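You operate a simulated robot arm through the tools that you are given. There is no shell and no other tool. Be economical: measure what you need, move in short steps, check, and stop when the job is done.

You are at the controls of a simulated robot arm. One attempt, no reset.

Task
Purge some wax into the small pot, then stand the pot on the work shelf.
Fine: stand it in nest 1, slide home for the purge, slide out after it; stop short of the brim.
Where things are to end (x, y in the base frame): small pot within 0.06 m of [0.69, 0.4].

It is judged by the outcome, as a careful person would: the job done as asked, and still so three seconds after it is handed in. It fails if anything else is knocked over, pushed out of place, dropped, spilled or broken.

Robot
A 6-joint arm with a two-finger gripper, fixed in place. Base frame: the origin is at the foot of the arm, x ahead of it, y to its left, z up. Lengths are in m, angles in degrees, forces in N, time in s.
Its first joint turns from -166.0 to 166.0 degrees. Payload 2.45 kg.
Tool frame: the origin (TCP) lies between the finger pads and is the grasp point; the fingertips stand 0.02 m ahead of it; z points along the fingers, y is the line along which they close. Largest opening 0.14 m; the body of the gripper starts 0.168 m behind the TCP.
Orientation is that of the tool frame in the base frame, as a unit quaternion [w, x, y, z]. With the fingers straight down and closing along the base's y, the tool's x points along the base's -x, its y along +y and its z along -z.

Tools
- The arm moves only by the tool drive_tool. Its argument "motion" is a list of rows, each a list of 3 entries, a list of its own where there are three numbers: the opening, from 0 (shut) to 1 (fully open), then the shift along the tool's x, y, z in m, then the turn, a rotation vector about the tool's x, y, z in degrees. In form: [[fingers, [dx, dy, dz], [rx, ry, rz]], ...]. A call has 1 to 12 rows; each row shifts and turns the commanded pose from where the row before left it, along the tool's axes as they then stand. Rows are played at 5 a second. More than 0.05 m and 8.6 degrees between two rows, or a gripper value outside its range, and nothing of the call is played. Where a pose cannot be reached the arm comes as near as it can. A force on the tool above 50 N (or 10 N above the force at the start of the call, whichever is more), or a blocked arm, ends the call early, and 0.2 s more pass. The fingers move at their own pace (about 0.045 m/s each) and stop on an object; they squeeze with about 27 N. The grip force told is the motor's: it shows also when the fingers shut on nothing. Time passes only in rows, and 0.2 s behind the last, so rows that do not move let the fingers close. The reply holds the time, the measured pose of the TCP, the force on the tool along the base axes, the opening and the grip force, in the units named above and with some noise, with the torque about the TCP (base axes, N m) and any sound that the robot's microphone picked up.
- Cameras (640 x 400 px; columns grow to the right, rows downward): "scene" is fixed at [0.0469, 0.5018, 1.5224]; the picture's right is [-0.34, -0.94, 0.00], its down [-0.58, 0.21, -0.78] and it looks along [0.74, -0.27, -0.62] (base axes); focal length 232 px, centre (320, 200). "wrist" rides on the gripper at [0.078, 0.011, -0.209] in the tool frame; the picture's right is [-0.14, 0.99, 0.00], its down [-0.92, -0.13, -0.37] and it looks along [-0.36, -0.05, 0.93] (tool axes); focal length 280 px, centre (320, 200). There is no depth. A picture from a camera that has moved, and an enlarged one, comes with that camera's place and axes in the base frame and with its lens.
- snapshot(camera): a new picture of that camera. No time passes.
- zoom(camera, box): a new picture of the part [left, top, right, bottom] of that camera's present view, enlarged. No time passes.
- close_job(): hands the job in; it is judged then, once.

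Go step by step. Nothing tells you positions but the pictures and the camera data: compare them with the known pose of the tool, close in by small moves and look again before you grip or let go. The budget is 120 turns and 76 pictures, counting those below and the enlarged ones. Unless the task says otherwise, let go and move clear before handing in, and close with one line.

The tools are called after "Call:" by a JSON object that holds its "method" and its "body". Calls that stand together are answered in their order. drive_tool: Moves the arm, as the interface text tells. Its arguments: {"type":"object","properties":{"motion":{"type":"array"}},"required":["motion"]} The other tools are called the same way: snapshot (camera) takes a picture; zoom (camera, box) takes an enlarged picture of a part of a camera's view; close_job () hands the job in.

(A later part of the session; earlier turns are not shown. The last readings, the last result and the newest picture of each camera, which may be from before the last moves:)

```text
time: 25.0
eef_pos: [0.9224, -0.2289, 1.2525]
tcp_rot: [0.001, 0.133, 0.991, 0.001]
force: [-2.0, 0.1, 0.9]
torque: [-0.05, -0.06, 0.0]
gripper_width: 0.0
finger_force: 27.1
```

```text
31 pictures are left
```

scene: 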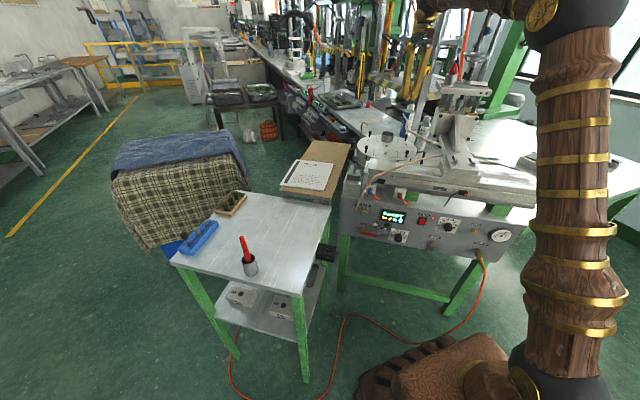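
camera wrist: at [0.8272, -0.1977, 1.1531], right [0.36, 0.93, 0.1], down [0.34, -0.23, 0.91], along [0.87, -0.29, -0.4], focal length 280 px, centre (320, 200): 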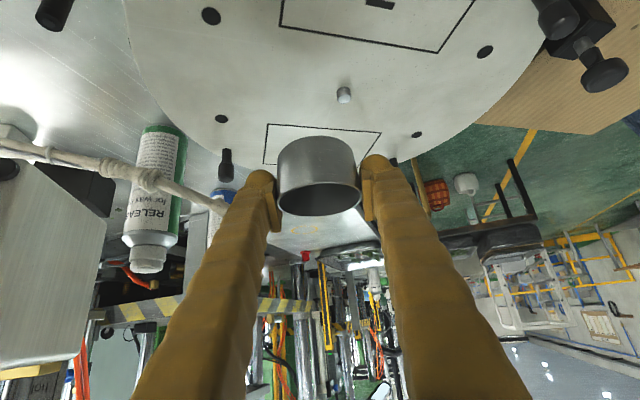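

Call:
{"method": "drive_tool", "body": {"motion": [[0, [0, 0, 0], [0, 0, 7.35]], [0, [0, 0, 0], [0, 0, 7.35]], [0, [0.034, 0.0249, 0.003], [0, 0, 0]], [0, [0.034, 0.0249, 0.003], [0, 0, 0]], [0, [0.034, 0.0249, 0.003], [0, 0, 0]], [0, [0.034, 0.0249, 0.003], [0, 0, 0]], [0, [0.034, 0.0249, 0.003], [0, 0, 0]], [0, [0.034, 0.0249, 0.01], [0, 0, 0]], [0, [0.034, 0.0249, 0.01], [0, 0, 0]], [0, [0.034, 0.0249, 0.01], [0, 0, 0]], [0, [0, 0, 0.045], [0, 0, 0]], [0, [0, 0, 0.045], [0, 0, 0]]]}}

Call:
{"method": "zoom", "body": {"camera": "wrist", "box": [180, 80, 460, 280]}}

Call:
{"method": "zoom", "body": {"camera": "scene", "box": [330, 130, 410, 190]}}

```text
time: 27.6
eef_pos: [0.787, 0.0807, 1.1166]
tcp_rot: [0.0, 0.259, 0.966, 0.0]
force: [0.1, 0.3, 0.8]
torque: [0.05, 0.01, -0.02]
gripper_width: 0.0
finger_force: 26.4
```

```text
2.00 times, centred on (320, 180) of wrist
camera zoom: at [0.7235, 0.1281, 1.3268], right [0.61, 0.79, 0.0], down [0.73, -0.57, 0.37], along [0.29, -0.23, -0.93], focal length 561 px, centre (320, 240)
```

zoom: 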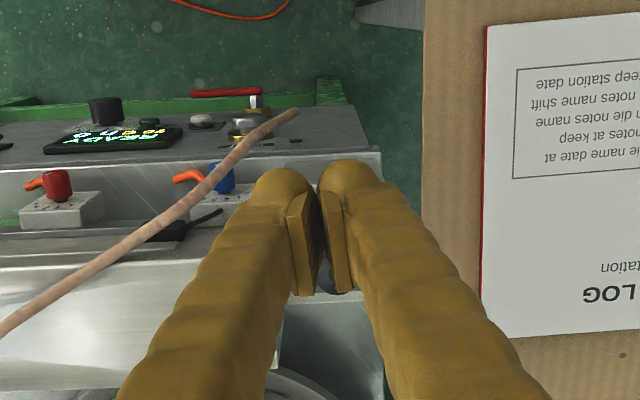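

```text
6.67 times, centred on (370, 160) of scene
camera zoom: at [0.0469, 0.5018, 1.5224], right [-0.34, -0.94, 0.0], down [-0.58, 0.21, -0.78], along [0.74, -0.27, -0.62], focal length 1550 px, centre (-13, 467)
```

zoom: 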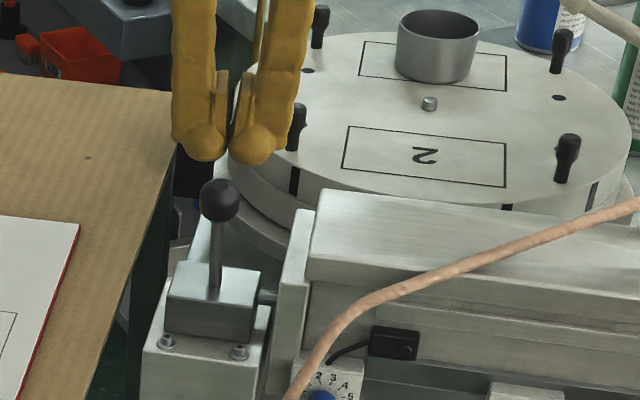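

Tool is in front of the lever knob. Lower, then push back in small steps.

Call:
{"method": "drive_tool", "body": {"motion": [[0, [0, 0, 0.04], [0, 0, 0]], [0, [0, 0, 0.04], [0, 0, 0]], [0, [-0.015, 0, 0], [0, 0, 0]], [0, [-0.012, 0, 0], [0, 0, 0]]]}}

Call:
{"method": "zoom", "body": {"camera": "scene", "box": [330, 130, 410, 190]}}

```text
time: 28.6
eef_pos: [0.8115, 0.0651, 1.0368]
tcp_rot: [0.0, 0.26, 0.966, 0.0]
force: [-0.3, 0.6, -0.1]
torque: [0.01, -0.02, 0.01]
gripper_width: 0.0
finger_force: 27.5
```

```text
6.67 times, centred on (370, 160) of scene
camera zoom: at [0.0469, 0.5018, 1.5224], right [-0.34, -0.94, 0.0], down [-0.58, 0.21, -0.78], along [0.74, -0.27, -0.62], focal length 1550 px, centre (-13, 467)
```

zoom: 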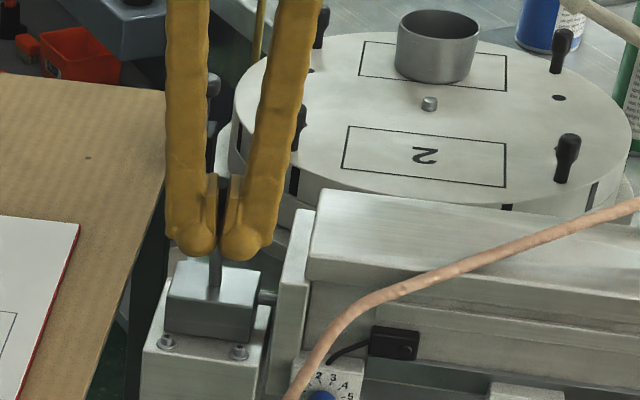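

Call:
{"method": "drive_tool", "body": {"motion": [[0, [-0.012, 0, 0], [0, 0, 0]], [0, [-0.012, 0, 0], [0, 0, 0]], [0, [-0.012, 0, 0], [0, 0, 0]]]}}

Call:
{"method": "snapshot", "body": {"camera": "scene"}}

```text
time: 29.4
eef_pos: [0.8419, 0.047, 1.037]
tcp_rot: [0.0, 0.259, 0.966, 0.0]
force: [0.0, -0.1, 0.5]
torque: [0.0, 0.01, -0.01]
gripper_width: 0.0
finger_force: 27.3
```

```text
27 pictures are left
```

scene: 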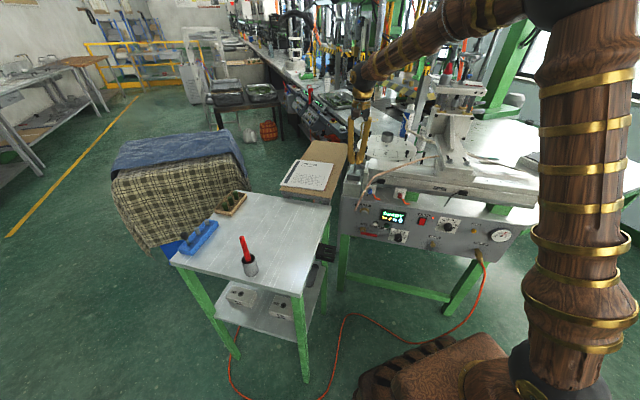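

The head seems to be starting to move left. Waiting in place.

Call:
{"method": "drive_tool", "body": {"motion": [[0, [0.01, 0, 0], [0, 0, 0]], [0, [0.01, 0, 0], [0, 0, 0]], [0, [0.01, 0, 0], [0, 0, 0]], [0, [0, 0, 0], [0, 0, 0]], [0, [0, 0, 0], [0, 0, 0]], [0, [0, 0, 0], [0, 0, 0]], [0, [0, 0, 0], [0, 0, 0]], [0, [0, 0, 0], [0, 0, 0]], [0, [0, 0, 0], [0, 0, 0]], [0, [0, 0, 0], [0, 0, 0]]]}}

Call:
{"method": "zoom", "body": {"camera": "scene", "box": [330, 70, 530, 250]}}

```text
time: 31.6
eef_pos: [0.8155, 0.0638, 1.0363]
tcp_rot: [0.0, 0.258, 0.966, 0.0]
force: [-0.4, -0.9, 0.1]
torque: [0.03, -0.02, -0.03]
gripper_width: 0.0
finger_force: 27.4
```

```text
2.22 times, centred on (430, 160) of scene
camera zoom: at [0.0469, 0.5018, 1.5224], right [-0.34, -0.94, 0.0], down [-0.58, 0.21, -0.78], along [0.74, -0.27, -0.62], focal length 517 px, centre (76, 289)
```

zoom: 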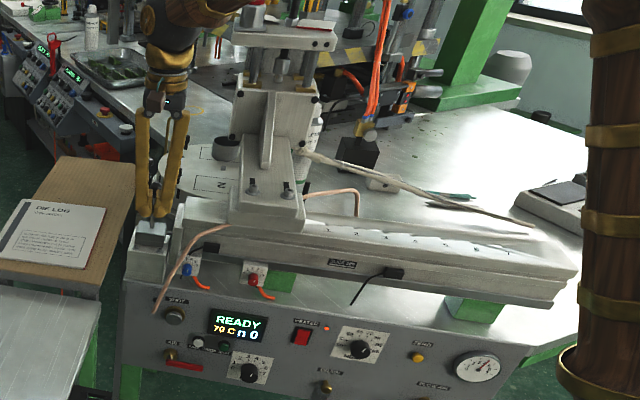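

It's still travelling (neither sensor LED is lit). Wait more.

Call:
{"method": "drive_tool", "body": {"motion": [[0, [0, 0, 0], [0, 0, 0]], [0, [0, 0, 0], [0, 0, 0]], [0, [0, 0, 0], [0, 0, 0]], [0, [0, 0, 0], [0, 0, 0]], [0, [0, 0, 0], [0, 0, 0]], [0, [0, 0, 0], [0, 0, 0]], [0, [0, 0, 0], [0, 0, 0]], [0, [0, 0, 0], [0, 0, 0]]]}}

Call:
{"method": "zoom", "body": {"camera": "scene", "box": [330, 90, 490, 230]}}

```text
time: 33.4
eef_pos: [0.8166, 0.0645, 1.0356]
tcp_rot: [0.0, 0.259, 0.966, 0.001]
force: [0.0, 0.7, -0.6]
torque: [0.02, -0.03, -0.04]
gripper_width: 0.0001
finger_force: 27.0
```

```text
2.86 times, centred on (410, 160) of scene
camera zoom: at [0.0469, 0.5018, 1.5224], right [-0.34, -0.94, 0.0], down [-0.58, 0.21, -0.78], along [0.74, -0.27, -0.62], focal length 664 px, centre (63, 314)
```

zoom: 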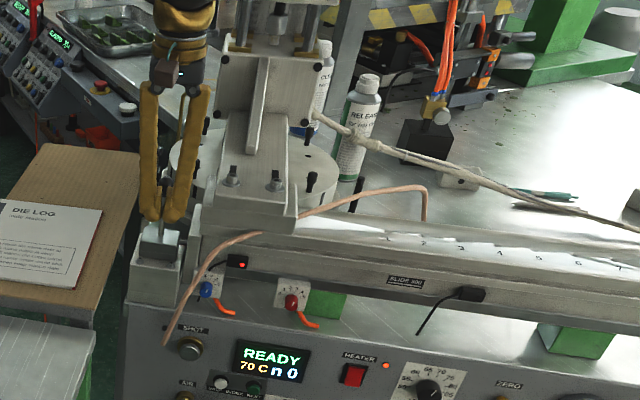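

The home LED is lit, so the head is over nest 1. Next: the SHOT button, cap about (0.75, 0.021, 0.796). I'll back off from the lever and tilt 45° to press it horizontally, clear of the hanging hose.

Call:
{"method": "drive_tool", "body": {"motion": [[0, [0.0373, 0, 0], [0, 0, 0]], [0, [0.0373, 0, 0], [0, 0, 0]], [0, [0.0373, 0, 0], [0, 0, 0]], [0, [0, -0.035, 0], [0, 0, 0]], [0, [0, -0.035, 0], [0, 0, 0]], [0, [0, 0, 0], [0, -7.5, 0]], [0, [0, 0, 0], [0, -7.5, 0]], [0, [0, 0, 0], [0, -7.5, 0]], [0, [0, 0, 0], [0, -7.5, 0]], [0, [0, 0, 0], [0, -7.5, 0]], [0, [0, 0, 0], [0, -7.5, 0]]]}}

Call:
{"method": "drive_tool", "body": {"motion": [[0, [0.028, 0, 0.028], [0, 0, 0]], [0, [0.028, 0, 0.028], [0, 0, 0]], [0, [0.028, 0, 0.028], [0, 0, 0]], [0, [0.028, 0, 0.028], [0, 0, 0]]]}}

Call:
{"method": "snapshot", "body": {"camera": "wrist"}}

Call:
{"method": "zoom", "body": {"camera": "scene", "box": [310, 130, 470, 270]}}

```text
time: 35.8
eef_pos: [0.6832, 0.0593, 1.0376]
tcp_rot: [0.37, 0.238, 0.892, -0.098]
force: [0.4, 0.0, 0.3]
torque: [0.04, 0.01, 0.0]
gripper_width: 0.0
finger_force: 26.5
```

```text
time: 36.8
eef_pos: [0.684, 0.0576, 0.8778]
tcp_rot: [0.368, 0.24, 0.893, -0.099]
force: [0.1, -0.4, -0.4]
torque: [-0.02, 0.01, -0.01]
gripper_width: 0.0002
finger_force: 27.2
```

```text
24 pictures are left
camera wrist: at [0.5134, 0.1696, 0.9714], right [0.58, 0.81, 0.1], down [0.27, -0.31, 0.91], along [0.77, -0.5, -0.4], focal length 280 px, centre (320, 200)
```

wrist: 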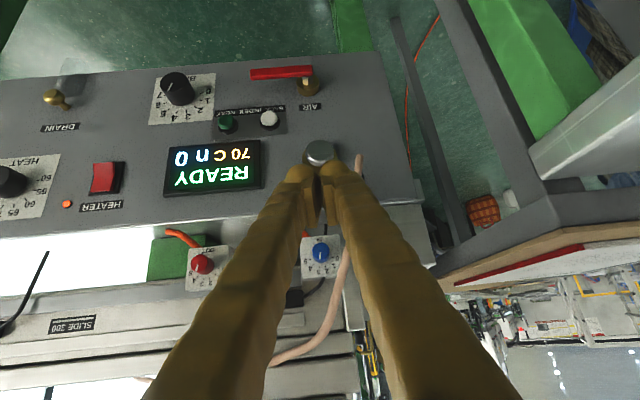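

```text
2.86 times, centred on (390, 200) of scene
camera zoom: at [0.0469, 0.5018, 1.5224], right [-0.34, -0.94, 0.0], down [-0.58, 0.21, -0.78], along [0.74, -0.27, -0.62], focal length 664 px, centre (120, 200)
```

zoom: 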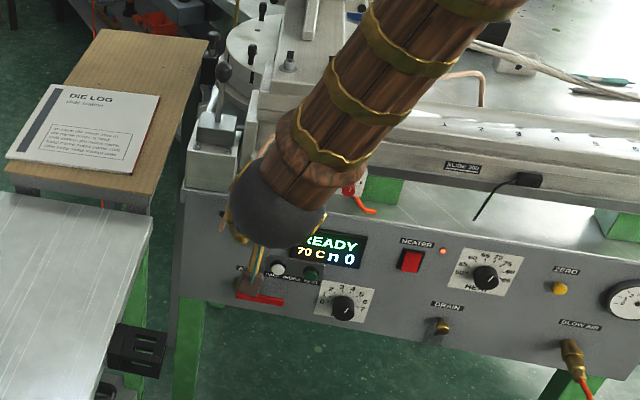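

Call:
{"method": "drive_tool", "body": {"motion": [[0, [0.03, 0.002, 0.03], [0, 0, 0]], [0, [0.031, 0, 0.031], [0, 0, 0]], [0, [-0.015, 0, 0.015], [0, 0, 0]], [0, [-0.008, 0, 0.008], [0, 0, 0]]]}}

Call:
{"method": "zoom", "body": {"camera": "wrist", "box": [220, 80, 420, 230]}}

```text
time: 37.8
eef_pos: [0.7122, 0.0443, 0.7926]
tcp_rot: [0.369, 0.24, 0.892, -0.099]
force: [0.5, -1.1, -0.4]
torque: [-0.01, -0.01, -0.03]
gripper_width: 0.0
finger_force: 27.6
```

```text
2.67 times, centred on (320, 155) of wrist
camera zoom: at [0.5427, 0.1549, 0.8856], right [0.58, 0.81, 0.1], down [0.27, -0.31, 0.91], along [0.77, -0.5, -0.4], focal length 748 px, centre (320, 320)
```

zoom: 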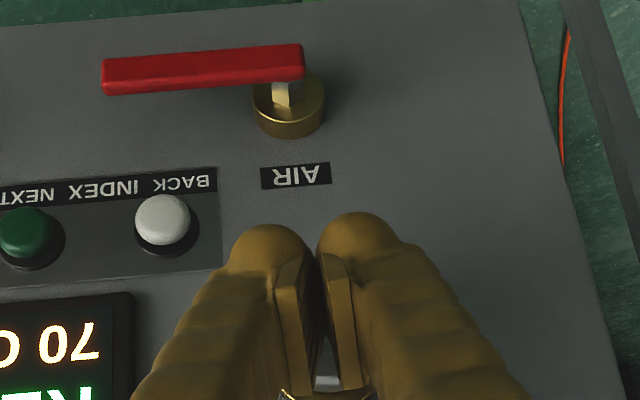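

Call:
{"method": "drive_tool", "body": {"motion": [[0, [-0.0045, 0, -0.0045], [0, 0, 0]], [0, [-0.005, 0, 0.005], [0, 0, 0]], [0, [-0.0035, 0, 0.0035], [0, 0, 0]]]}}

Call:
{"method": "drive_tool", "body": {"motion": [[0, [-0.0025, 0, 0.0025], [0, 0, 0]]]}}

Call:
{"method": "drive_tool", "body": {"motion": [[0, [-0.0025, 0, 0.0025], [0, 0, 0]]]}}

```text
time: 38.6
eef_pos: [0.7226, 0.0379, 0.7994]
tcp_rot: [0.369, 0.239, 0.893, -0.099]
force: [0.3, 0.0, -0.7]
torque: [0.01, 0.01, 0.0]
gripper_width: 0.0
finger_force: 26.2
```

```text
time: 39.0
eef_pos: [0.7261, 0.0361, 0.7977]
tcp_rot: [0.369, 0.239, 0.892, -0.099]
force: [-0.2, 1.1, 0.3]
torque: [-0.02, -0.05, 0.02]
gripper_width: 0.0
finger_force: 27.0
```

```text
time: 39.4
eef_pos: [0.728, 0.0342, 0.7989]
tcp_rot: [0.37, 0.239, 0.892, -0.099]
force: [-1.5, 0.1, 0.7]
torque: [-0.02, -0.01, 0.0]
gripper_width: 0.0
finger_force: 27.0
```

Call:
{"method": "drive_tool", "body": {"motion": [[0, [-0.0025, 0, 0.0025], [0, 0, 0]]]}}

Call:
{"method": "zoom", "body": {"camera": "wrist", "box": [100, 60, 420, 260]}}

```text
time: 39.8
eef_pos: [0.7319, 0.0322, 0.7995]
tcp_rot: [0.37, 0.239, 0.892, -0.1]
force: [-4.3, 1.0, 0.9]
torque: [0.0, -0.02, -0.06]
gripper_width: 0.0
finger_force: 27.0
heard: click
```

```text
2.00 times, centred on (260, 160) of wrist
camera zoom: at [0.5617, 0.1435, 0.8919], right [0.58, 0.81, 0.1], down [0.27, -0.31, 0.91], along [0.77, -0.5, -0.4], focal length 561 px, centre (440, 280)
```

zoom: 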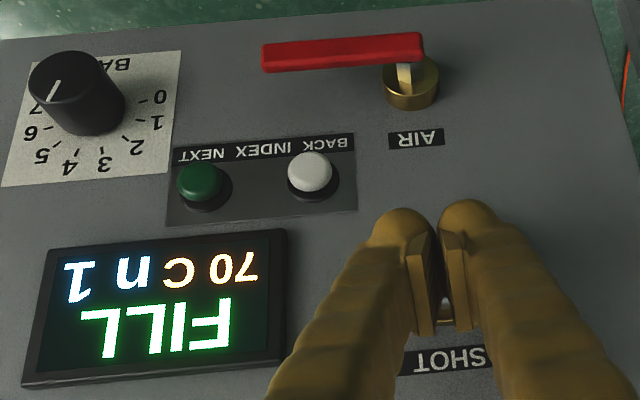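

Click; the display shows FILL, n 1. I'll release right away and check how much flows.

Call:
{"method": "drive_tool", "body": {"motion": [[0, [0.007, 0, -0.007], [0, 0, 0]]]}}

Call:
{"method": "zoom", "body": {"camera": "wrist", "box": [100, 60, 420, 260]}}

Call:
{"method": "zoom", "body": {"camera": "scene", "box": [350, 90, 450, 170]}}

```text
time: 40.2
eef_pos: [0.7245, 0.038, 0.7995]
tcp_rot: [0.37, 0.24, 0.892, -0.099]
force: [-0.2, -0.9, -0.8]
torque: [-0.02, 0.02, -0.02]
gripper_width: 0.0
finger_force: 26.9
```

```text
2.00 times, centred on (260, 160) of wrist
camera zoom: at [0.5532, 0.1484, 0.8921], right [0.58, 0.81, 0.1], down [0.27, -0.31, 0.91], along [0.77, -0.5, -0.4], focal length 561 px, centre (440, 280)
```

zoom: 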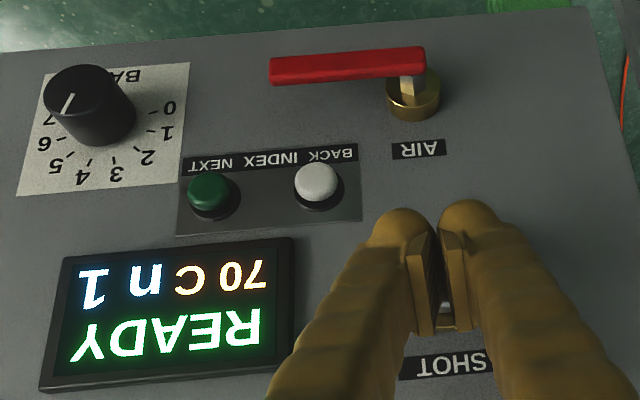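

```text
5.00 times, centred on (400, 130) of scene
camera zoom: at [0.0469, 0.5018, 1.5224], right [-0.34, -0.94, 0.0], down [-0.58, 0.21, -0.78], along [0.74, -0.27, -0.62], focal length 1162 px, centre (-80, 550)
```

zoom: 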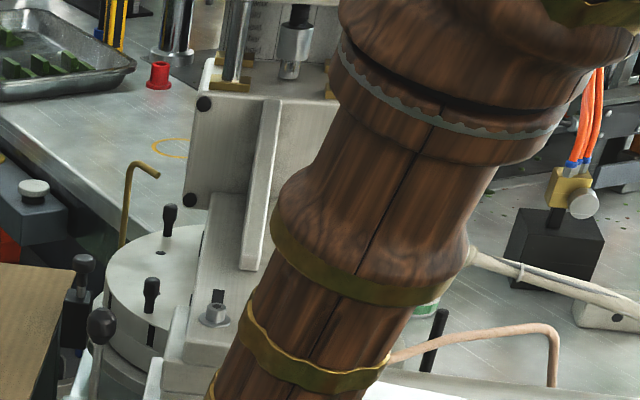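

Fill stops on release. I'll go to the rear of the lever, look at the pot from there, then slide out.

Call:
{"method": "drive_tool", "body": {"motion": [[0, [0.0247, 0, -0.0247], [0, 0, 0]], [0, [0.0247, 0, -0.0247], [0, 0, 0]], [0, [-0.03, 0, -0.03], [0, 0, 0]], [0, [-0.03, 0, -0.03], [0, 0, 0]], [0, [-0.03, 0, -0.03], [0, 0, 0]], [0, [-0.03, 0, -0.03], [0, 0, 0]], [0, [-0.03, 0, -0.03], [0, 0, 0]], [0, [-0.03, 0, -0.03], [0, 0, 0]], [0, [-0.03, 0, -0.03], [0, 0, 0]], [0, [-0.03, 0, -0.03], [0, 0, 0]]]}}

Call:
{"method": "drive_tool", "body": {"motion": [[0, [0, 0, 0], [0, 7.5, 0]], [0, [0, 0, 0], [0, 7.5, 0]], [0, [0, 0, 0], [0, 7.5, 0]], [0, [0, 0, 0], [0, 7.5, 0]], [0, [0, 0, 0], [0, 7.5, 0]], [0, [0, 0, 0], [0, 7.5, 0]], [0, [-0.04, 0.02, 0], [0, 0, 0]], [0, [-0.04, 0.02, 0], [0, 0, 0]], [0, [-0.04, 0.02, 0], [0, 0, 0]]]}}

Call:
{"method": "snapshot", "body": {"camera": "wrist"}}

Call:
{"method": "zoom", "body": {"camera": "scene", "box": [340, 90, 460, 190]}}

```text
time: 42.4
eef_pos: [0.6608, 0.075, 1.1382]
tcp_rot: [0.37, 0.239, 0.892, -0.099]
force: [-0.9, -0.5, 0.6]
torque: [0.02, -0.02, -0.02]
gripper_width: 0.0001
finger_force: 26.7
```

```text
time: 44.4
eef_pos: [0.7965, 0.063, 1.139]
tcp_rot: [0.0, 0.258, 0.966, 0.0]
force: [-0.6, 0.6, 0.7]
torque: [0.0, -0.02, 0.01]
gripper_width: 0.0002
finger_force: 26.8
```

```text
18 pictures are left
camera wrist: at [0.7345, 0.1124, 1.3492], right [0.61, 0.79, 0.0], down [0.73, -0.57, 0.37], along [0.29, -0.23, -0.93], focal length 280 px, centre (320, 200)
```

wrist: 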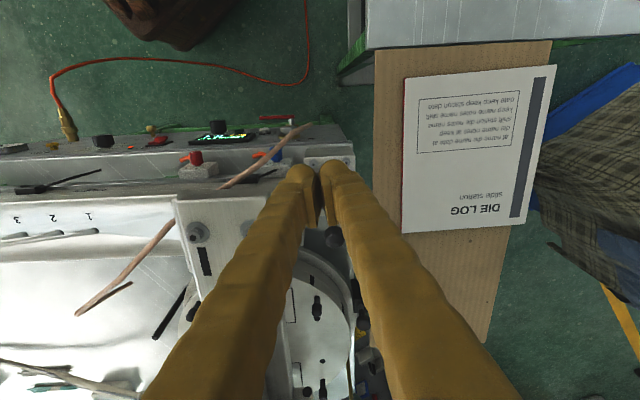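

```text
4.00 times, centred on (400, 140) of scene
camera zoom: at [0.0469, 0.5018, 1.5224], right [-0.34, -0.94, 0.0], down [-0.58, 0.21, -0.78], along [0.74, -0.27, -0.62], focal length 930 px, centre (0, 440)
```

zoom: 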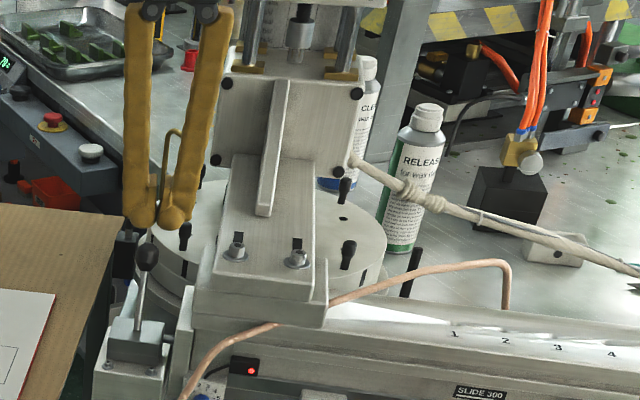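

Knob is now at (0.886, 0.020, 1.033), leaning back. Move behind it, descend, and pull it forward.

Call:
{"method": "drive_tool", "body": {"motion": [[0, [-0.0372, 0.002, 0], [0, 0, 0]], [0, [-0.0372, 0.002, 0], [0, 0, 0]], [0, [-0.0372, 0.002, 0], [0, 0, 0]], [0, [-0.0372, 0.002, 0], [0, 0, 0]], [0, [0, 0, 0.035], [0, 0, 0]], [0, [0, 0, 0.035], [0, 0, 0]], [0, [0, 0, 0.033], [0, 0, 0]]]}}

Call:
{"method": "zoom", "body": {"camera": "scene", "box": [330, 100, 430, 190]}}

```text
time: 46.0
eef_pos: [0.9298, -0.0037, 1.0362]
tcp_rot: [0.001, 0.259, 0.966, 0.001]
force: [0.0, -0.4, -0.9]
torque: [0.02, -0.01, 0.0]
gripper_width: 0.0
finger_force: 27.0
```

```text
4.44 times, centred on (380, 145) of scene
camera zoom: at [0.0469, 0.5018, 1.5224], right [-0.34, -0.94, 0.0], down [-0.58, 0.21, -0.78], along [0.74, -0.27, -0.62], focal length 1033 px, centre (53, 444)
```

zoom: 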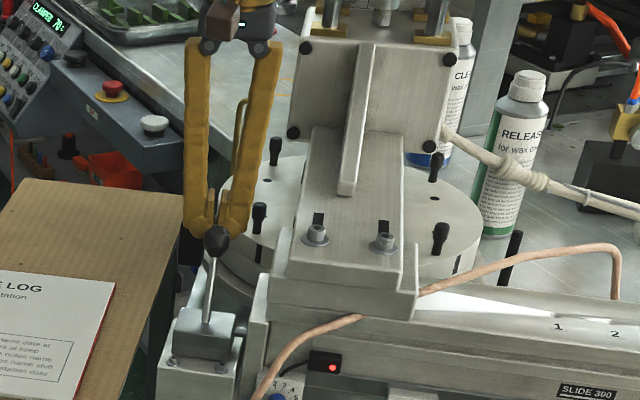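

Call:
{"method": "drive_tool", "body": {"motion": [[0, [0.015, 0, 0], [0, 0, 0]], [0, [0.015, 0, 0], [0, 0, 0]], [0, [0.012, 0, 0], [0, 0, 0]], [0, [0.012, 0, 0], [0, 0, 0]], [0, [0.012, 0, 0], [0, 0, 0]], [0, [-0.015, 0, 0], [0, 0, 0]], [0, [-0.015, 0, 0], [0, 0, 0]]]}}

Call:
{"method": "drive_tool", "body": {"motion": [[0, [0, 0, -0.04], [0, 0, 0]], [0, [0, 0, -0.045], [0, 0, 0]], [0, [0, 0, -0.045], [0, 0, 0]], [0, [0, 0, 0], [0, 0, 0]], [0, [0, 0, 0], [0, 0, 0]], [0, [0, 0, 0], [0, 0, 0]], [0, [0, 0, 0], [0, 0, 0]], [0, [0, 0, 0], [0, 0, 0]], [0, [0, 0, 0], [0, 0, 0]], [0, [0, 0, 0], [0, 0, 0]], [0, [0, 0, 0], [0, 0, 0]], [0, [0, 0, 0], [0, 0, 0]]]}}

Call:
{"method": "drive_tool", "body": {"motion": [[0, [0, 0, 0], [0, 0, 0]], [0, [0, 0, 0], [0, 0, 0]], [0, [0, 0, 0], [0, 0, 0]], [0, [0, 0, 0], [0, 0, 0]], [0, [0, 0, 0], [0, 0, 0]], [0, [0, 0, 0], [0, 0, 0]], [0, [0, 0, 0], [0, 0, 0]], [0, [0, 0, 0], [0, 0, 0]]]}}

Call:
{"method": "zoom", "body": {"camera": "scene", "box": [330, 90, 490, 230]}}

```text
time: 47.6
eef_pos: [0.8994, 0.0148, 1.0352]
tcp_rot: [0.001, 0.26, 0.966, 0.0]
force: [0.4, -0.3, 0.7]
torque: [-0.01, -0.03, 0.0]
gripper_width: 0.0001
finger_force: 26.7
```

```text
time: 50.2
eef_pos: [0.9006, 0.0157, 1.164]
tcp_rot: [0.0, 0.259, 0.966, 0.0]
force: [-0.5, 0.3, 0.2]
torque: [-0.02, 0.02, 0.01]
gripper_width: 0.0002
finger_force: 27.1
```

```text
time: 52.0
eef_pos: [0.8979, 0.016, 1.1646]
tcp_rot: [0.0, 0.26, 0.966, 0.0]
force: [-0.3, 0.5, 0.1]
torque: [-0.01, 0.02, 0.0]
gripper_width: 0.0001
finger_force: 26.7
```

```text
2.86 times, centred on (410, 160) of scene
camera zoom: at [0.0469, 0.5018, 1.5224], right [-0.34, -0.94, 0.0], down [-0.58, 0.21, -0.78], along [0.74, -0.27, -0.62], focal length 664 px, centre (63, 314)
```

zoom: 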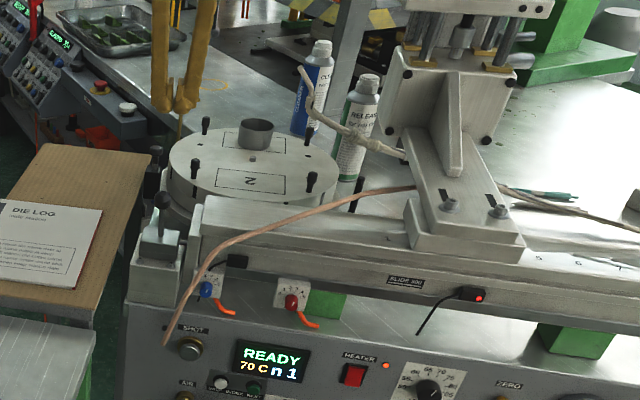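

The slide is out and the pot still stands in nest 1. Checking the level.

Call:
{"method": "zoom", "body": {"camera": "scene", "box": [382, 114, 404, 132]}}

```text
16.00 times, centred on (393, 123) of scene
camera zoom: at [0.0469, 0.5018, 1.5224], right [-0.34, -0.94, 0.0], down [-0.58, 0.21, -0.78], along [0.74, -0.27, -0.62], focal length 3720 px, centre (-848, 1432)
```

zoom: 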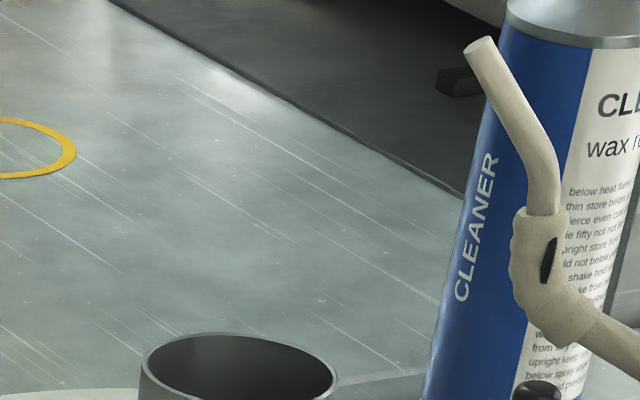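

Call:
{"method": "drive_tool", "body": {"motion": [[0.5, [0, 0, -0.04], [0, 0, 0]], [0.8, [0, 0, -0.04], [0, 0, 0]], [0.8, [0, 0, -0.035], [0, 0, 0]], [0.8, [-0.0253, -0.0335, 0], [0, 0, 0]], [0.8, [-0.0253, -0.0335, 0], [0, 0, 0]], [0.8, [-0.0253, -0.0335, 0], [0, 0, 0]], [0.8, [-0.0253, -0.0335, 0], [0, 0, 0]], [0.8, [-0.0253, -0.0335, 0], [0, 0, 0]], [0.8, [-0.0253, -0.0335, 0], [0, 0, 0]], [0.8, [0, 0, 0], [0, 0, -7.5]], [0.8, [0, 0, 0], [0, 0, -7.2]]]}}

Call:
{"method": "zoom", "body": {"camera": "wrist", "box": [240, 200, 400, 360]}}

```text
time: 54.4
eef_pos: [0.9305, -0.2345, 1.2788]
tcp_rot: [0.0, 0.133, 0.991, -0.001]
force: [-0.4, -0.5, 0.1]
torque: [-0.04, -0.02, 0.01]
gripper_width: 0.1121
finger_force: 0.0
```

```text
2.50 times, centred on (320, 280) of wrist
camera zoom: at [0.8579, -0.2045, 1.4898], right [0.39, 0.92, 0.0], down [0.85, -0.37, 0.37], along [0.34, -0.15, -0.93], focal length 701 px, centre (320, 0)
```

zoom: 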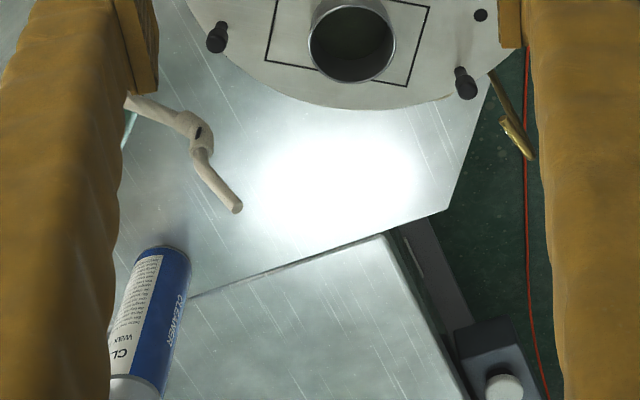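

Call:
{"method": "zoom", "body": {"camera": "wrist", "box": [310, 190, 350, 240]}}

```text
8.00 times, centred on (330, 215) of wrist
camera zoom: at [0.8579, -0.2045, 1.4898], right [0.39, 0.92, 0.0], down [0.85, -0.37, 0.37], along [0.34, -0.15, -0.93], focal length 2243 px, centre (240, 80)
```

zoom: 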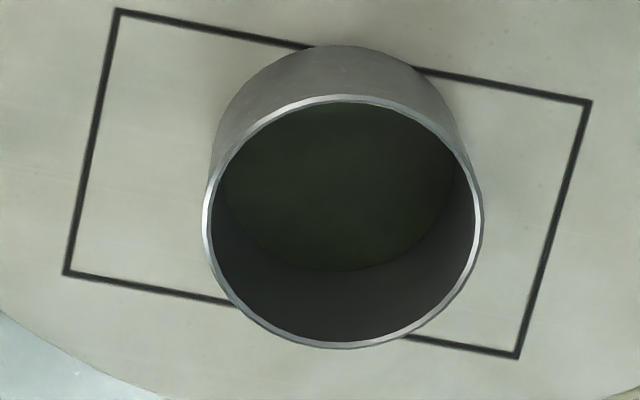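

The wax is only a thin film at the bottom (green tint, about 36 mm below the rim), so one short press gives very little. I'll repeat with a longer hold: slide home, SHOT for about 1.6 s, slide out, using the same known poses.

Call:
{"method": "drive_tool", "body": {"motion": [[0, [0, 0, 0], [0, 0, 7.35]], [0, [0, 0, 0], [0, 0, 7.35]], [0, [0.0354, 0.025, 0], [0, 0, 0]], [0, [0.0354, 0.025, 0], [0, 0, 0]], [0, [0.0354, 0.025, 0], [0, 0, 0]], [0, [0.0354, 0.025, 0], [0, 0, 0]], [0, [0.0354, 0.025, 0], [0, 0, 0]], [0, [0.0354, 0.025, 0], [0, 0, 0]], [0, [0.0354, 0.025, 0], [0, 0, 0]], [0, [0.0354, 0.025, 0], [0, 0, 0]]]}}

Call:
{"method": "drive_tool", "body": {"motion": [[0, [0, 0, 0.045], [0, 0, 0]], [0, [0, 0, 0.045], [0, 0, 0]], [0, [0, 0, 0.045], [0, 0, 0]], [0, [0, 0, 0.03], [0, 0, 0]]]}}

```text
time: 56.6
eef_pos: [0.7835, 0.08, 1.2811]
tcp_rot: [0.001, 0.26, 0.966, 0.0]
force: [0.3, -0.1, -0.7]
torque: [0.02, 0.05, -0.03]
gripper_width: 0.0001
finger_force: 27.2
```

```text
time: 57.6
eef_pos: [0.785, 0.0788, 1.1143]
tcp_rot: [0.0, 0.259, 0.966, 0.001]
force: [-0.2, -1.0, -0.1]
torque: [0.0, 0.01, -0.01]
gripper_width: 0.0004
finger_force: 27.0
```

Call:
{"method": "drive_tool", "body": {"motion": [[0, [0, 0, 0.04], [0, 0, 0]], [0, [0, 0, 0.038], [0, 0, 0]], [0, [-0.015, 0, 0], [0, 0, 0]], [0, [-0.015, 0, 0], [0, 0, 0]], [0, [-0.012, 0, 0], [0, 0, 0]], [0, [-0.012, 0, 0], [0, 0, 0]], [0, [-0.013, 0, 0], [0, 0, 0]], [0, [0.015, 0, 0], [0, 0, 0]], [0, [0.015, 0, 0], [0, 0, 0]]]}}

Call:
{"method": "drive_tool", "body": {"motion": [[0, [0.037, 0, 0], [0, 0, 0]], [0, [0.037, 0, 0], [0, 0, 0]], [0, [0.037, 0, 0], [0, 0, 0]], [0, [0, -0.035, 0], [0, 0, 0]], [0, [0, -0.035, 0], [0, 0, 0]], [0, [0, 0, 0], [0, -7.5, 0]], [0, [0, 0, 0], [0, -7.5, 0]], [0, [0, 0, 0], [0, -7.5, 0]], [0, [0, 0, 0], [0, -7.5, 0]], [0, [0, 0, 0], [0, -7.5, 0]], [0, [0, 0, 0], [0, -7.5, 0]]]}}

Call:
{"method": "drive_tool", "body": {"motion": [[0, [0.028, 0, 0.028], [0, 0, 0]], [0, [0.028, 0, 0.028], [0, 0, 0]], [0, [0.028, 0, 0.028], [0, 0, 0]], [0, [0.028, 0, 0.028], [0, 0, 0]], [0, [0, 0, 0], [0, 0, 0]], [0, [0, 0, 0], [0, 0, 0]], [0, [0, 0, 0], [0, 0, 0]]]}}

Call:
{"method": "zoom", "body": {"camera": "scene", "box": [310, 90, 490, 250]}}

```text
time: 59.6
eef_pos: [0.8178, 0.061, 1.0373]
tcp_rot: [0.0, 0.26, 0.966, 0.0]
force: [-0.4, 0.7, 0.2]
torque: [0.01, 0.0, -0.01]
gripper_width: 0.0
finger_force: 27.0
```

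```text
time: 62.0
eef_pos: [0.6852, 0.0565, 1.0367]
tcp_rot: [0.37, 0.24, 0.892, -0.099]
force: [-0.2, 0.2, -0.1]
torque: [0.04, -0.01, -0.01]
gripper_width: 0.0
finger_force: 26.8
```

```text
time: 63.6
eef_pos: [0.6869, 0.0562, 0.8782]
tcp_rot: [0.37, 0.24, 0.892, -0.1]
force: [-0.1, -0.2, 0.5]
torque: [0.01, 0.01, 0.02]
gripper_width: 0.0002
finger_force: 27.2
```

```text
2.50 times, centred on (400, 170) of scene
camera zoom: at [0.0469, 0.5018, 1.5224], right [-0.34, -0.94, 0.0], down [-0.58, 0.21, -0.78], along [0.74, -0.27, -0.62], focal length 581 px, centre (120, 275)
```

zoom: 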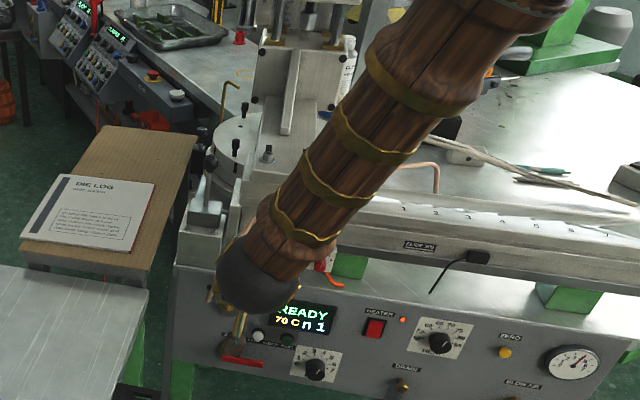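

Head is home. Approach the button, then hold for about 1.6 s within one call and release.

Call:
{"method": "drive_tool", "body": {"motion": [[0, [0.0279, 0.001, 0.0279], [0, 0, 0]], [0, [0.0279, 0.001, 0.0279], [0, 0, 0]], [0, [-0.0141, 0, 0.0141], [0, 0, 0]], [0, [-0.0141, 0, 0.0141], [0, 0, 0]], [0, [0, 0, 0], [0, 0, 0]]]}}

Call:
{"method": "drive_tool", "body": {"motion": [[0, [-0.0086, 0, 0.0086], [0, 0, 0]], [0, [0, 0, 0], [0, 0, 0]], [0, [0, 0, 0], [0, 0, 0]], [0, [0, 0, 0], [0, 0, 0]], [0, [0, 0, 0], [0, 0, 0]], [0, [0, 0, 0], [0, 0, 0]], [0, [0, 0, 0], [0, 0, 0]], [0, [0, 0, 0], [0, 0, 0]], [0, [0.01, 0, -0.01], [0, 0, 0]], [0, [0.01, 0, -0.01], [0, 0, 0]]]}}

Call:
{"method": "zoom", "body": {"camera": "wrist", "box": [100, 60, 420, 260]}}

```text
time: 64.8
eef_pos: [0.7221, 0.0399, 0.7993]
tcp_rot: [0.369, 0.239, 0.893, -0.099]
force: [-0.2, 0.5, -1.2]
torque: [-0.01, 0.01, -0.02]
gripper_width: 0.0
finger_force: 26.8
```

```text
time: 67.0
eef_pos: [0.7066, 0.0453, 0.8001]
tcp_rot: [0.371, 0.239, 0.892, -0.099]
force: [0.4, -0.1, -0.3]
torque: [0.01, -0.03, 0.01]
gripper_width: 0.0
finger_force: 27.2
heard: click
```

```text
2.00 times, centred on (260, 160) of wrist
camera zoom: at [0.5369, 0.1569, 0.8934], right [0.58, 0.81, 0.1], down [0.27, -0.31, 0.91], along [0.77, -0.5, -0.4], focal length 561 px, centre (440, 280)
```

zoom: 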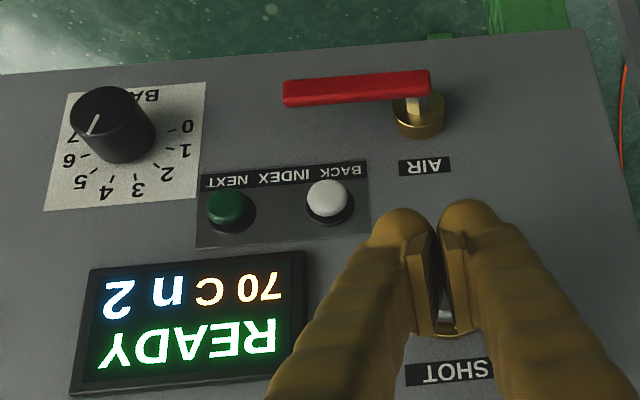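

n 2 and READY. Now slide out again: same route to the rear of the lever.

Call:
{"method": "drive_tool", "body": {"motion": [[0, [0.018, 0, -0.018], [0, 0, 0]], [0, [0.018, 0, -0.018], [0, 0, 0]], [0, [-0.03, 0, -0.03], [0, 0, 0]], [0, [-0.03, 0, -0.03], [0, 0, 0]], [0, [-0.03, 0, -0.03], [0, 0, 0]], [0, [-0.03, 0, -0.03], [0, 0, 0]], [0, [-0.03, 0, -0.03], [0, 0, 0]], [0, [-0.03, 0, -0.03], [0, 0, 0]], [0, [-0.03, 0, -0.03], [0, 0, 0]], [0, [-0.03, 0, -0.03], [0, 0, 0]]]}}

Call:
{"method": "drive_tool", "body": {"motion": [[0, [0, 0, 0], [0, 7.5, 0]], [0, [0, 0, 0], [0, 7.5, 0]], [0, [0, 0, 0], [0, 7.5, 0]], [0, [0, 0, 0], [0, 7.5, 0]], [0, [0, 0, 0], [0, 7.5, 0]], [0, [0, 0, 0], [0, 7.5, 0]], [0, [-0.04, 0.02, 0], [0, 0, 0]], [0, [-0.04, 0.02, 0], [0, 0, 0]], [0, [-0.04, 0.02, 0], [0, 0, 0]]]}}

```text
time: 69.2
eef_pos: [0.6624, 0.0718, 1.1393]
tcp_rot: [0.369, 0.239, 0.893, -0.099]
force: [0.6, 0.3, 0.7]
torque: [0.03, 0.0, -0.02]
gripper_width: 0.0
finger_force: 26.8
```

```text
time: 71.2
eef_pos: [0.7983, 0.0628, 1.139]
tcp_rot: [0.0, 0.259, 0.966, 0.0]
force: [0.1, 0.1, 0.4]
torque: [0.01, -0.02, -0.02]
gripper_width: 0.0
finger_force: 27.2
```

Call:
{"method": "drive_tool", "body": {"motion": [[0, [-0.037, 0.002, 0], [0, 0, 0]], [0, [-0.037, 0.002, 0], [0, 0, 0]], [0, [-0.037, 0.002, 0], [0, 0, 0]], [0, [-0.037, 0.002, 0], [0, 0, 0]], [0, [0, 0, 0.035], [0, 0, 0]], [0, [0, 0, 0.035], [0, 0, 0]], [0, [0, 0, 0.033], [0, 0, 0]]]}}

Call:
{"method": "drive_tool", "body": {"motion": [[0, [0.015, 0, 0], [0, 0, 0]], [0, [0.015, 0, 0], [0, 0, 0]], [0, [0.012, 0, 0], [0, 0, 0]], [0, [0.012, 0, 0], [0, 0, 0]], [0, [0.012, 0, 0], [0, 0, 0]], [0, [-0.015, 0, 0], [0, 0, 0]], [0, [-0.015, 0, 0], [0, 0, 0]]]}}

Call:
{"method": "drive_tool", "body": {"motion": [[0, [0, 0, -0.04], [0, 0, 0]], [0, [0, 0, -0.045], [0, 0, 0]], [0, [0, 0, -0.045], [0, 0, 0]], [0, [0, 0, -0.04], [0, 0, 0]], [0.8, [0, 0, -0.04], [0, 0, 0]], [0.8, [0, 0, -0.035], [0, 0, 0]], [0.8, [0, 0, 0], [0, 0, 0]], [0.8, [0, 0, 0], [0, 0, 0]], [0.8, [0, 0, 0], [0, 0, 0]], [0.8, [0, 0, 0], [0, 0, 0]], [0.8, [0, 0, 0], [0, 0, 0]], [0.8, [0, 0, 0], [0, 0, 0]]]}}

Call:
{"method": "drive_tool", "body": {"motion": [[0.8, [0, 0, 0], [0, 0, 0]], [0.8, [0, 0, 0], [0, 0, 0]], [0.8, [0, 0, 0], [0, 0, 0]], [0.8, [0, 0, 0], [0, 0, 0]], [0.8, [0, 0, 0], [0, 0, 0]], [0.8, [0, 0, 0], [0, 0, 0]], [0.8, [0, 0, 0], [0, 0, 0]], [0.8, [0, 0, 0], [0, 0, 0]]]}}

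Call:
{"method": "zoom", "body": {"camera": "scene", "box": [330, 90, 490, 230]}}

```text
time: 72.8
eef_pos: [0.9289, -0.0028, 1.0374]
tcp_rot: [0.0, 0.26, 0.966, 0.0]
force: [0.0, 1.1, 0.0]
torque: [0.02, 0.0, 0.01]
gripper_width: 0.0001
finger_force: 27.2
```

```text
time: 74.4
eef_pos: [0.8983, 0.0147, 1.0362]
tcp_rot: [0.0, 0.259, 0.966, -0.001]
force: [-0.5, 0.5, 1.4]
torque: [-0.04, -0.03, -0.01]
gripper_width: 0.0001
finger_force: 26.6
```

```text
time: 77.0
eef_pos: [0.8993, 0.0153, 1.2808]
tcp_rot: [0.0, 0.258, 0.966, -0.001]
force: [-0.1, -0.5, 0.0]
torque: [-0.02, -0.02, 0.02]
gripper_width: 0.1119
finger_force: 0.1
```

```text
time: 78.8
eef_pos: [0.8993, 0.0144, 1.2821]
tcp_rot: [0.001, 0.259, 0.966, 0.0]
force: [1.1, 0.3, 0.1]
torque: [0.03, -0.02, 0.0]
gripper_width: 0.1118
finger_force: 0.1
```

```text
2.86 times, centred on (410, 160) of scene
camera zoom: at [0.0469, 0.5018, 1.5224], right [-0.34, -0.94, 0.0], down [-0.58, 0.21, -0.78], along [0.74, -0.27, -0.62], focal length 664 px, centre (63, 314)
```

zoom: 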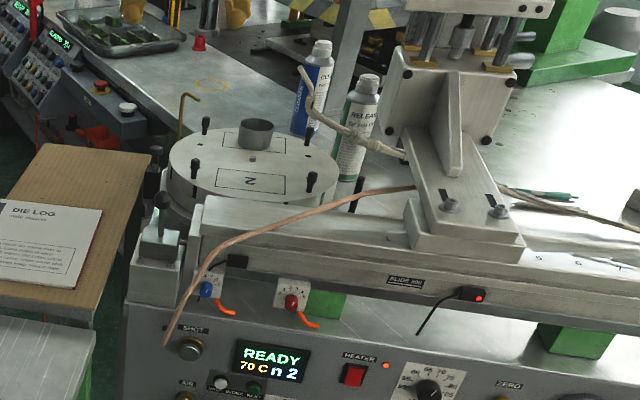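

Slide is out (right LED lit). Look into the pot from the same viewpoint as before.

Call:
{"method": "drive_tool", "body": {"motion": [[0.8, [-0.0253, -0.0335, 0], [0, 0, 0]], [0.8, [-0.0253, -0.0335, 0], [0, 0, 0]], [0.8, [-0.0253, -0.0335, 0], [0, 0, 0]], [0.8, [-0.0253, -0.0335, 0], [0, 0, 0]], [0.8, [-0.0253, -0.0335, 0], [0, 0, 0]], [0.8, [-0.0253, -0.0335, 0], [0, 0, 0]], [0.8, [0, 0, 0], [0, 0, -7.5]], [0.8, [0, 0, 0], [0, 0, -7.2]]]}}

Call:
{"method": "zoom", "body": {"camera": "wrist", "box": [310, 190, 350, 240]}}

```text
time: 80.6
eef_pos: [0.9278, -0.2363, 1.2807]
tcp_rot: [-0.001, 0.133, 0.991, 0.0]
force: [0.8, -0.8, -0.8]
torque: [0.03, -0.01, 0.01]
gripper_width: 0.1119
finger_force: 0.0
```

```text
8.00 times, centred on (330, 215) of wrist
camera zoom: at [0.8561, -0.2049, 1.4912], right [0.39, 0.92, 0.0], down [0.85, -0.37, 0.37], along [0.34, -0.15, -0.93], focal length 2243 px, centre (240, 80)
```

zoom: 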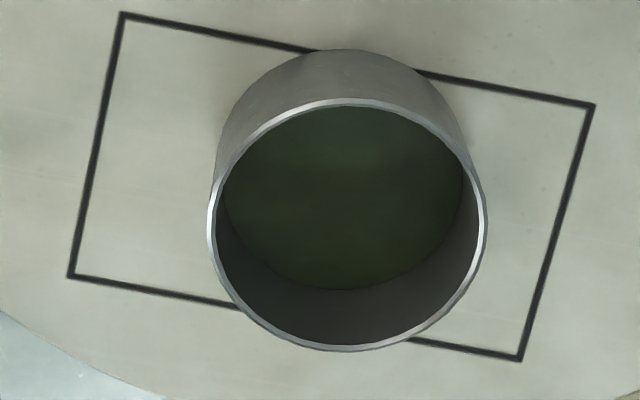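

The level rose about 8 mm in 1.6 s, so the pot is roughly a quarter full. One more hold of about 2 s will bring it to around half, well short of the brim; I'll repeat the proven cycle.

Call:
{"method": "drive_tool", "body": {"motion": [[0, [0, 0, 0], [0, 0, 7.35]], [0, [0, 0, 0], [0, 0, 7.35]], [0, [0.0354, 0.0252, 0], [0, 0, 0]], [0, [0.0354, 0.0252, 0], [0, 0, 0]], [0, [0.0354, 0.0252, 0], [0, 0, 0]], [0, [0.0354, 0.0252, 0], [0, 0, 0]], [0, [0.0354, 0.0252, 0], [0, 0, 0]], [0, [0.0354, 0.0252, 0], [0, 0, 0]], [0, [0.0354, 0.0252, 0], [0, 0, 0]], [0, [0.0354, 0.0252, 0], [0, 0, 0]]]}}

Call:
{"method": "drive_tool", "body": {"motion": [[0, [0, 0, 0.045], [0, 0, 0]], [0, [0, 0, 0.045], [0, 0, 0]], [0, [0, 0, 0.045], [0, 0, 0]], [0, [0, 0, 0.03], [0, 0, 0]]]}}

```text
time: 82.8
eef_pos: [0.7835, 0.0811, 1.2808]
tcp_rot: [0.0, 0.259, 0.966, 0.0]
force: [0.2, -0.2, -0.2]
torque: [-0.04, 0.04, 0.02]
gripper_width: 0.0001
finger_force: 27.4
```

```text
time: 83.8
eef_pos: [0.7857, 0.082, 1.1144]
tcp_rot: [0.0, 0.259, 0.966, 0.0]
force: [-0.1, -0.1, 0.4]
torque: [-0.02, 0.02, 0.02]
gripper_width: 0.0001
finger_force: 27.4
```

Call:
{"method": "drive_tool", "body": {"motion": [[0, [0, 0, 0.04], [0, 0, 0]], [0, [0, 0, 0.038], [0, 0, 0]], [0, [-0.015, 0, 0], [0, 0, 0]], [0, [-0.015, 0, 0], [0, 0, 0]], [0, [-0.012, 0, 0], [0, 0, 0]], [0, [-0.012, 0, 0], [0, 0, 0]], [0, [-0.013, 0, 0], [0, 0, 0]], [0, [0.015, 0, 0], [0, 0, 0]], [0, [0.015, 0, 0], [0, 0, 0]]]}}

Call:
{"method": "drive_tool", "body": {"motion": [[0, [0.037, 0, 0], [0, 0, 0]], [0, [0.037, 0, 0], [0, 0, 0]], [0, [0.037, 0, 0], [0, 0, 0]], [0, [0, -0.035, 0], [0, 0, 0]], [0, [0, -0.035, 0], [0, 0, 0]], [0, [0, 0, 0], [0, -7.5, 0]], [0, [0, 0, 0], [0, -7.5, 0]], [0, [0, 0, 0], [0, -7.5, 0]], [0, [0, 0, 0], [0, -7.5, 0]], [0, [0, 0, 0], [0, -7.5, 0]], [0, [0, 0, 0], [0, -7.5, 0]]]}}

Call:
{"method": "drive_tool", "body": {"motion": [[0, [0.028, 0, 0.028], [0, 0, 0]], [0, [0.028, 0, 0.028], [0, 0, 0]], [0, [0.028, 0, 0.028], [0, 0, 0]], [0, [0.028, 0, 0.028], [0, 0, 0]], [0, [0, 0, 0], [0, 0, 0]], [0, [0, 0, 0], [0, 0, 0]], [0, [0, 0, 0], [0, 0, 0]], [0, [0, 0, 0], [0, 0, 0]]]}}

Call:
{"method": "zoom", "body": {"camera": "scene", "box": [310, 90, 490, 250]}}

```text
time: 85.8
eef_pos: [0.8165, 0.0622, 1.0376]
tcp_rot: [0.0, 0.26, 0.966, 0.0]
force: [-0.3, -1.0, 0.5]
torque: [-0.02, 0.04, 0.0]
gripper_width: 0.0001
finger_force: 26.7
```

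```text
time: 88.2
eef_pos: [0.6854, 0.0585, 1.0366]
tcp_rot: [0.369, 0.239, 0.893, -0.099]
force: [0.1, 0.1, 0.0]
torque: [0.01, 0.01, -0.03]
gripper_width: 0.0
finger_force: 27.1
```

```text
time: 90.0
eef_pos: [0.6857, 0.0554, 0.8806]
tcp_rot: [0.37, 0.239, 0.892, -0.099]
force: [0.4, 0.8, -0.5]
torque: [-0.01, 0.0, 0.01]
gripper_width: 0.0
finger_force: 27.3
```

```text
2.50 times, centred on (400, 170) of scene
camera zoom: at [0.0469, 0.5018, 1.5224], right [-0.34, -0.94, 0.0], down [-0.58, 0.21, -0.78], along [0.74, -0.27, -0.62], focal length 581 px, centre (120, 275)
```

zoom: 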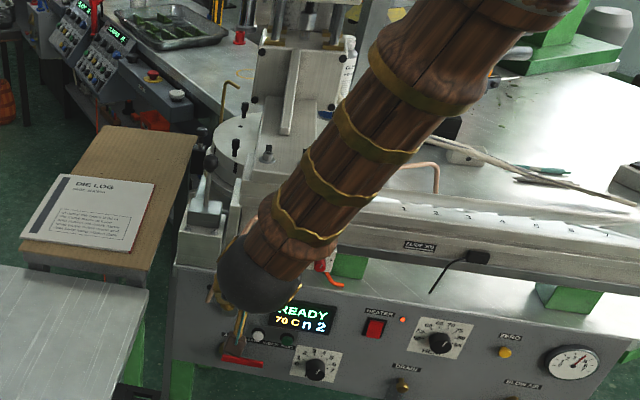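

Head is home again. Press and hold SHOT for about 2 s.

Call:
{"method": "drive_tool", "body": {"motion": [[0, [0.0279, 0.001, 0.0279], [0, 0, 0]], [0, [0.0279, 0.001, 0.0279], [0, 0, 0]], [0, [-0.0141, 0, 0.0141], [0, 0, 0]], [0, [-0.0141, 0, 0.0141], [0, 0, 0]], [0, [0, 0, 0], [0, 0, 0]]]}}

Call:
{"method": "drive_tool", "body": {"motion": [[0, [-0.0088, 0, 0.0088], [0, 0, 0]], [0, [0, 0, 0], [0, 0, 0]], [0, [0, 0, 0], [0, 0, 0]], [0, [0, 0, 0], [0, 0, 0]], [0, [0, 0, 0], [0, 0, 0]], [0, [0, 0, 0], [0, 0, 0]], [0, [0, 0, 0], [0, 0, 0]], [0, [0, 0, 0], [0, 0, 0]], [0, [0, 0, 0], [0, 0, 0]], [0, [0, 0, 0], [0, 0, 0]], [0, [0.01, 0, -0.01], [0, 0, 0]], [0, [0.01, 0, -0.01], [0, 0, 0]]]}}

Call:
{"method": "drive_tool", "body": {"motion": [[0, [0.018, 0, -0.018], [0, 0, 0]], [0, [0.018, 0, -0.018], [0, 0, 0]], [0, [-0.03, 0, -0.03], [0, 0, 0]], [0, [-0.03, 0, -0.03], [0, 0, 0]], [0, [-0.03, 0, -0.03], [0, 0, 0]], [0, [-0.03, 0, -0.03], [0, 0, 0]], [0, [-0.03, 0, -0.03], [0, 0, 0]], [0, [-0.03, 0, -0.03], [0, 0, 0]], [0, [-0.03, 0, -0.03], [0, 0, 0]], [0, [-0.03, 0, -0.03], [0, 0, 0]]]}}

Call:
{"method": "drive_tool", "body": {"motion": [[0, [0, 0, 0], [0, 7.5, 0]], [0, [0, 0, 0], [0, 7.5, 0]], [0, [0, 0, 0], [0, 7.5, 0]], [0, [0, 0, 0], [0, 7.5, 0]], [0, [0, 0, 0], [0, 7.5, 0]], [0, [0, 0, 0], [0, 7.5, 0]], [0, [-0.04, 0.02, 0], [0, 0, 0]], [0, [-0.04, 0.02, 0], [0, 0, 0]], [0, [-0.04, 0.02, 0], [0, 0, 0]]]}}

```text
time: 91.2
eef_pos: [0.7206, 0.0384, 0.8008]
tcp_rot: [0.369, 0.24, 0.892, -0.099]
force: [0.8, 0.4, -0.5]
torque: [-0.01, 0.01, -0.02]
gripper_width: 0.0001
finger_force: 27.5
```

```text
time: 93.8
eef_pos: [0.7077, 0.0466, 0.801]
tcp_rot: [0.369, 0.239, 0.893, -0.098]
force: [0.3, 0.4, -0.2]
torque: [-0.02, 0.03, 0.02]
gripper_width: 0.0
finger_force: 26.6
```

```text
time: 96.0
eef_pos: [0.6631, 0.0719, 1.141]
tcp_rot: [0.369, 0.239, 0.892, -0.099]
force: [0.3, -0.1, 0.0]
torque: [0.02, -0.02, -0.01]
gripper_width: 0.0
finger_force: 27.1
```

```text
time: 98.0
eef_pos: [0.7976, 0.0642, 1.1417]
tcp_rot: [0.0, 0.258, 0.966, -0.001]
force: [-0.4, 0.1, 0.2]
torque: [0.0, -0.03, -0.03]
gripper_width: 0.0002
finger_force: 27.1
```

No click was heard, so that press fell slightly short. I'll go back and repeat it a little deeper, checking for the click.

Call:
{"method": "drive_tool", "body": {"motion": [[0, [0.04, -0.02, 0], [0, 0, 0]], [0, [0.04, -0.02, 0], [0, 0, 0]], [0, [0.04, -0.02, 0], [0, 0, 0]], [0, [0, 0, 0], [0, -7.5, 0]], [0, [0, 0, 0], [0, -7.5, 0]], [0, [0, 0, 0], [0, -7.5, 0]], [0, [0, 0, 0], [0, -7.5, 0]], [0, [0, 0, 0], [0, -7.5, 0]], [0, [0, 0, 0], [0, -7.5, 0]]]}}

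Call:
{"method": "drive_tool", "body": {"motion": [[0, [0.03, 0, 0.03], [0, 0, 0]], [0, [0.03, 0, 0.03], [0, 0, 0]], [0, [0.03, 0, 0.03], [0, 0, 0]], [0, [0.03, 0, 0.03], [0, 0, 0]], [0, [0.03, 0, 0.03], [0, 0, 0]], [0, [0.03, 0, 0.03], [0, 0, 0]], [0, [0.03, 0, 0.03], [0, 0, 0]], [0, [0.03, 0, 0.03], [0, 0, 0]], [0, [-0.018, 0, 0.018], [0, 0, 0]], [0, [-0.018, 0, 0.018], [0, 0, 0]], [0, [-0.012, 0, 0.012], [0, 0, 0]]]}}

```text
time: 100.0
eef_pos: [0.6631, 0.0735, 1.1408]
tcp_rot: [0.371, 0.239, 0.892, -0.099]
force: [1.0, -0.3, -1.0]
torque: [0.04, -0.03, 0.02]
gripper_width: 0.0001
finger_force: 27.1
```

```text
time: 102.4
eef_pos: [0.7228, 0.0388, 0.8005]
tcp_rot: [0.369, 0.239, 0.893, -0.098]
force: [-0.5, 0.3, -0.4]
torque: [-0.01, -0.01, 0.02]
gripper_width: 0.0
finger_force: 27.5
```

Call:
{"method": "drive_tool", "body": {"motion": [[0, [-0.0105, 0, 0.0105], [0, 0, 0]], [0, [0, 0, 0], [0, 0, 0]], [0, [0, 0, 0], [0, 0, 0]], [0, [0, 0, 0], [0, 0, 0]], [0, [0, 0, 0], [0, 0, 0]], [0, [0, 0, 0], [0, 0, 0]], [0, [0, 0, 0], [0, 0, 0]], [0, [0, 0, 0], [0, 0, 0]], [0, [0, 0, 0], [0, 0, 0]], [0, [0, 0, 0], [0, 0, 0]], [0, [0.01, 0, -0.01], [0, 0, 0]], [0, [0.012, 0, -0.012], [0, 0, 0]]]}}

```text
time: 105.0
eef_pos: [0.7081, 0.0444, 0.8004]
tcp_rot: [0.369, 0.239, 0.893, -0.099]
force: [-0.1, -0.2, 0.0]
torque: [0.02, -0.02, 0.0]
gripper_width: 0.0
finger_force: 27.2
heard: click
```

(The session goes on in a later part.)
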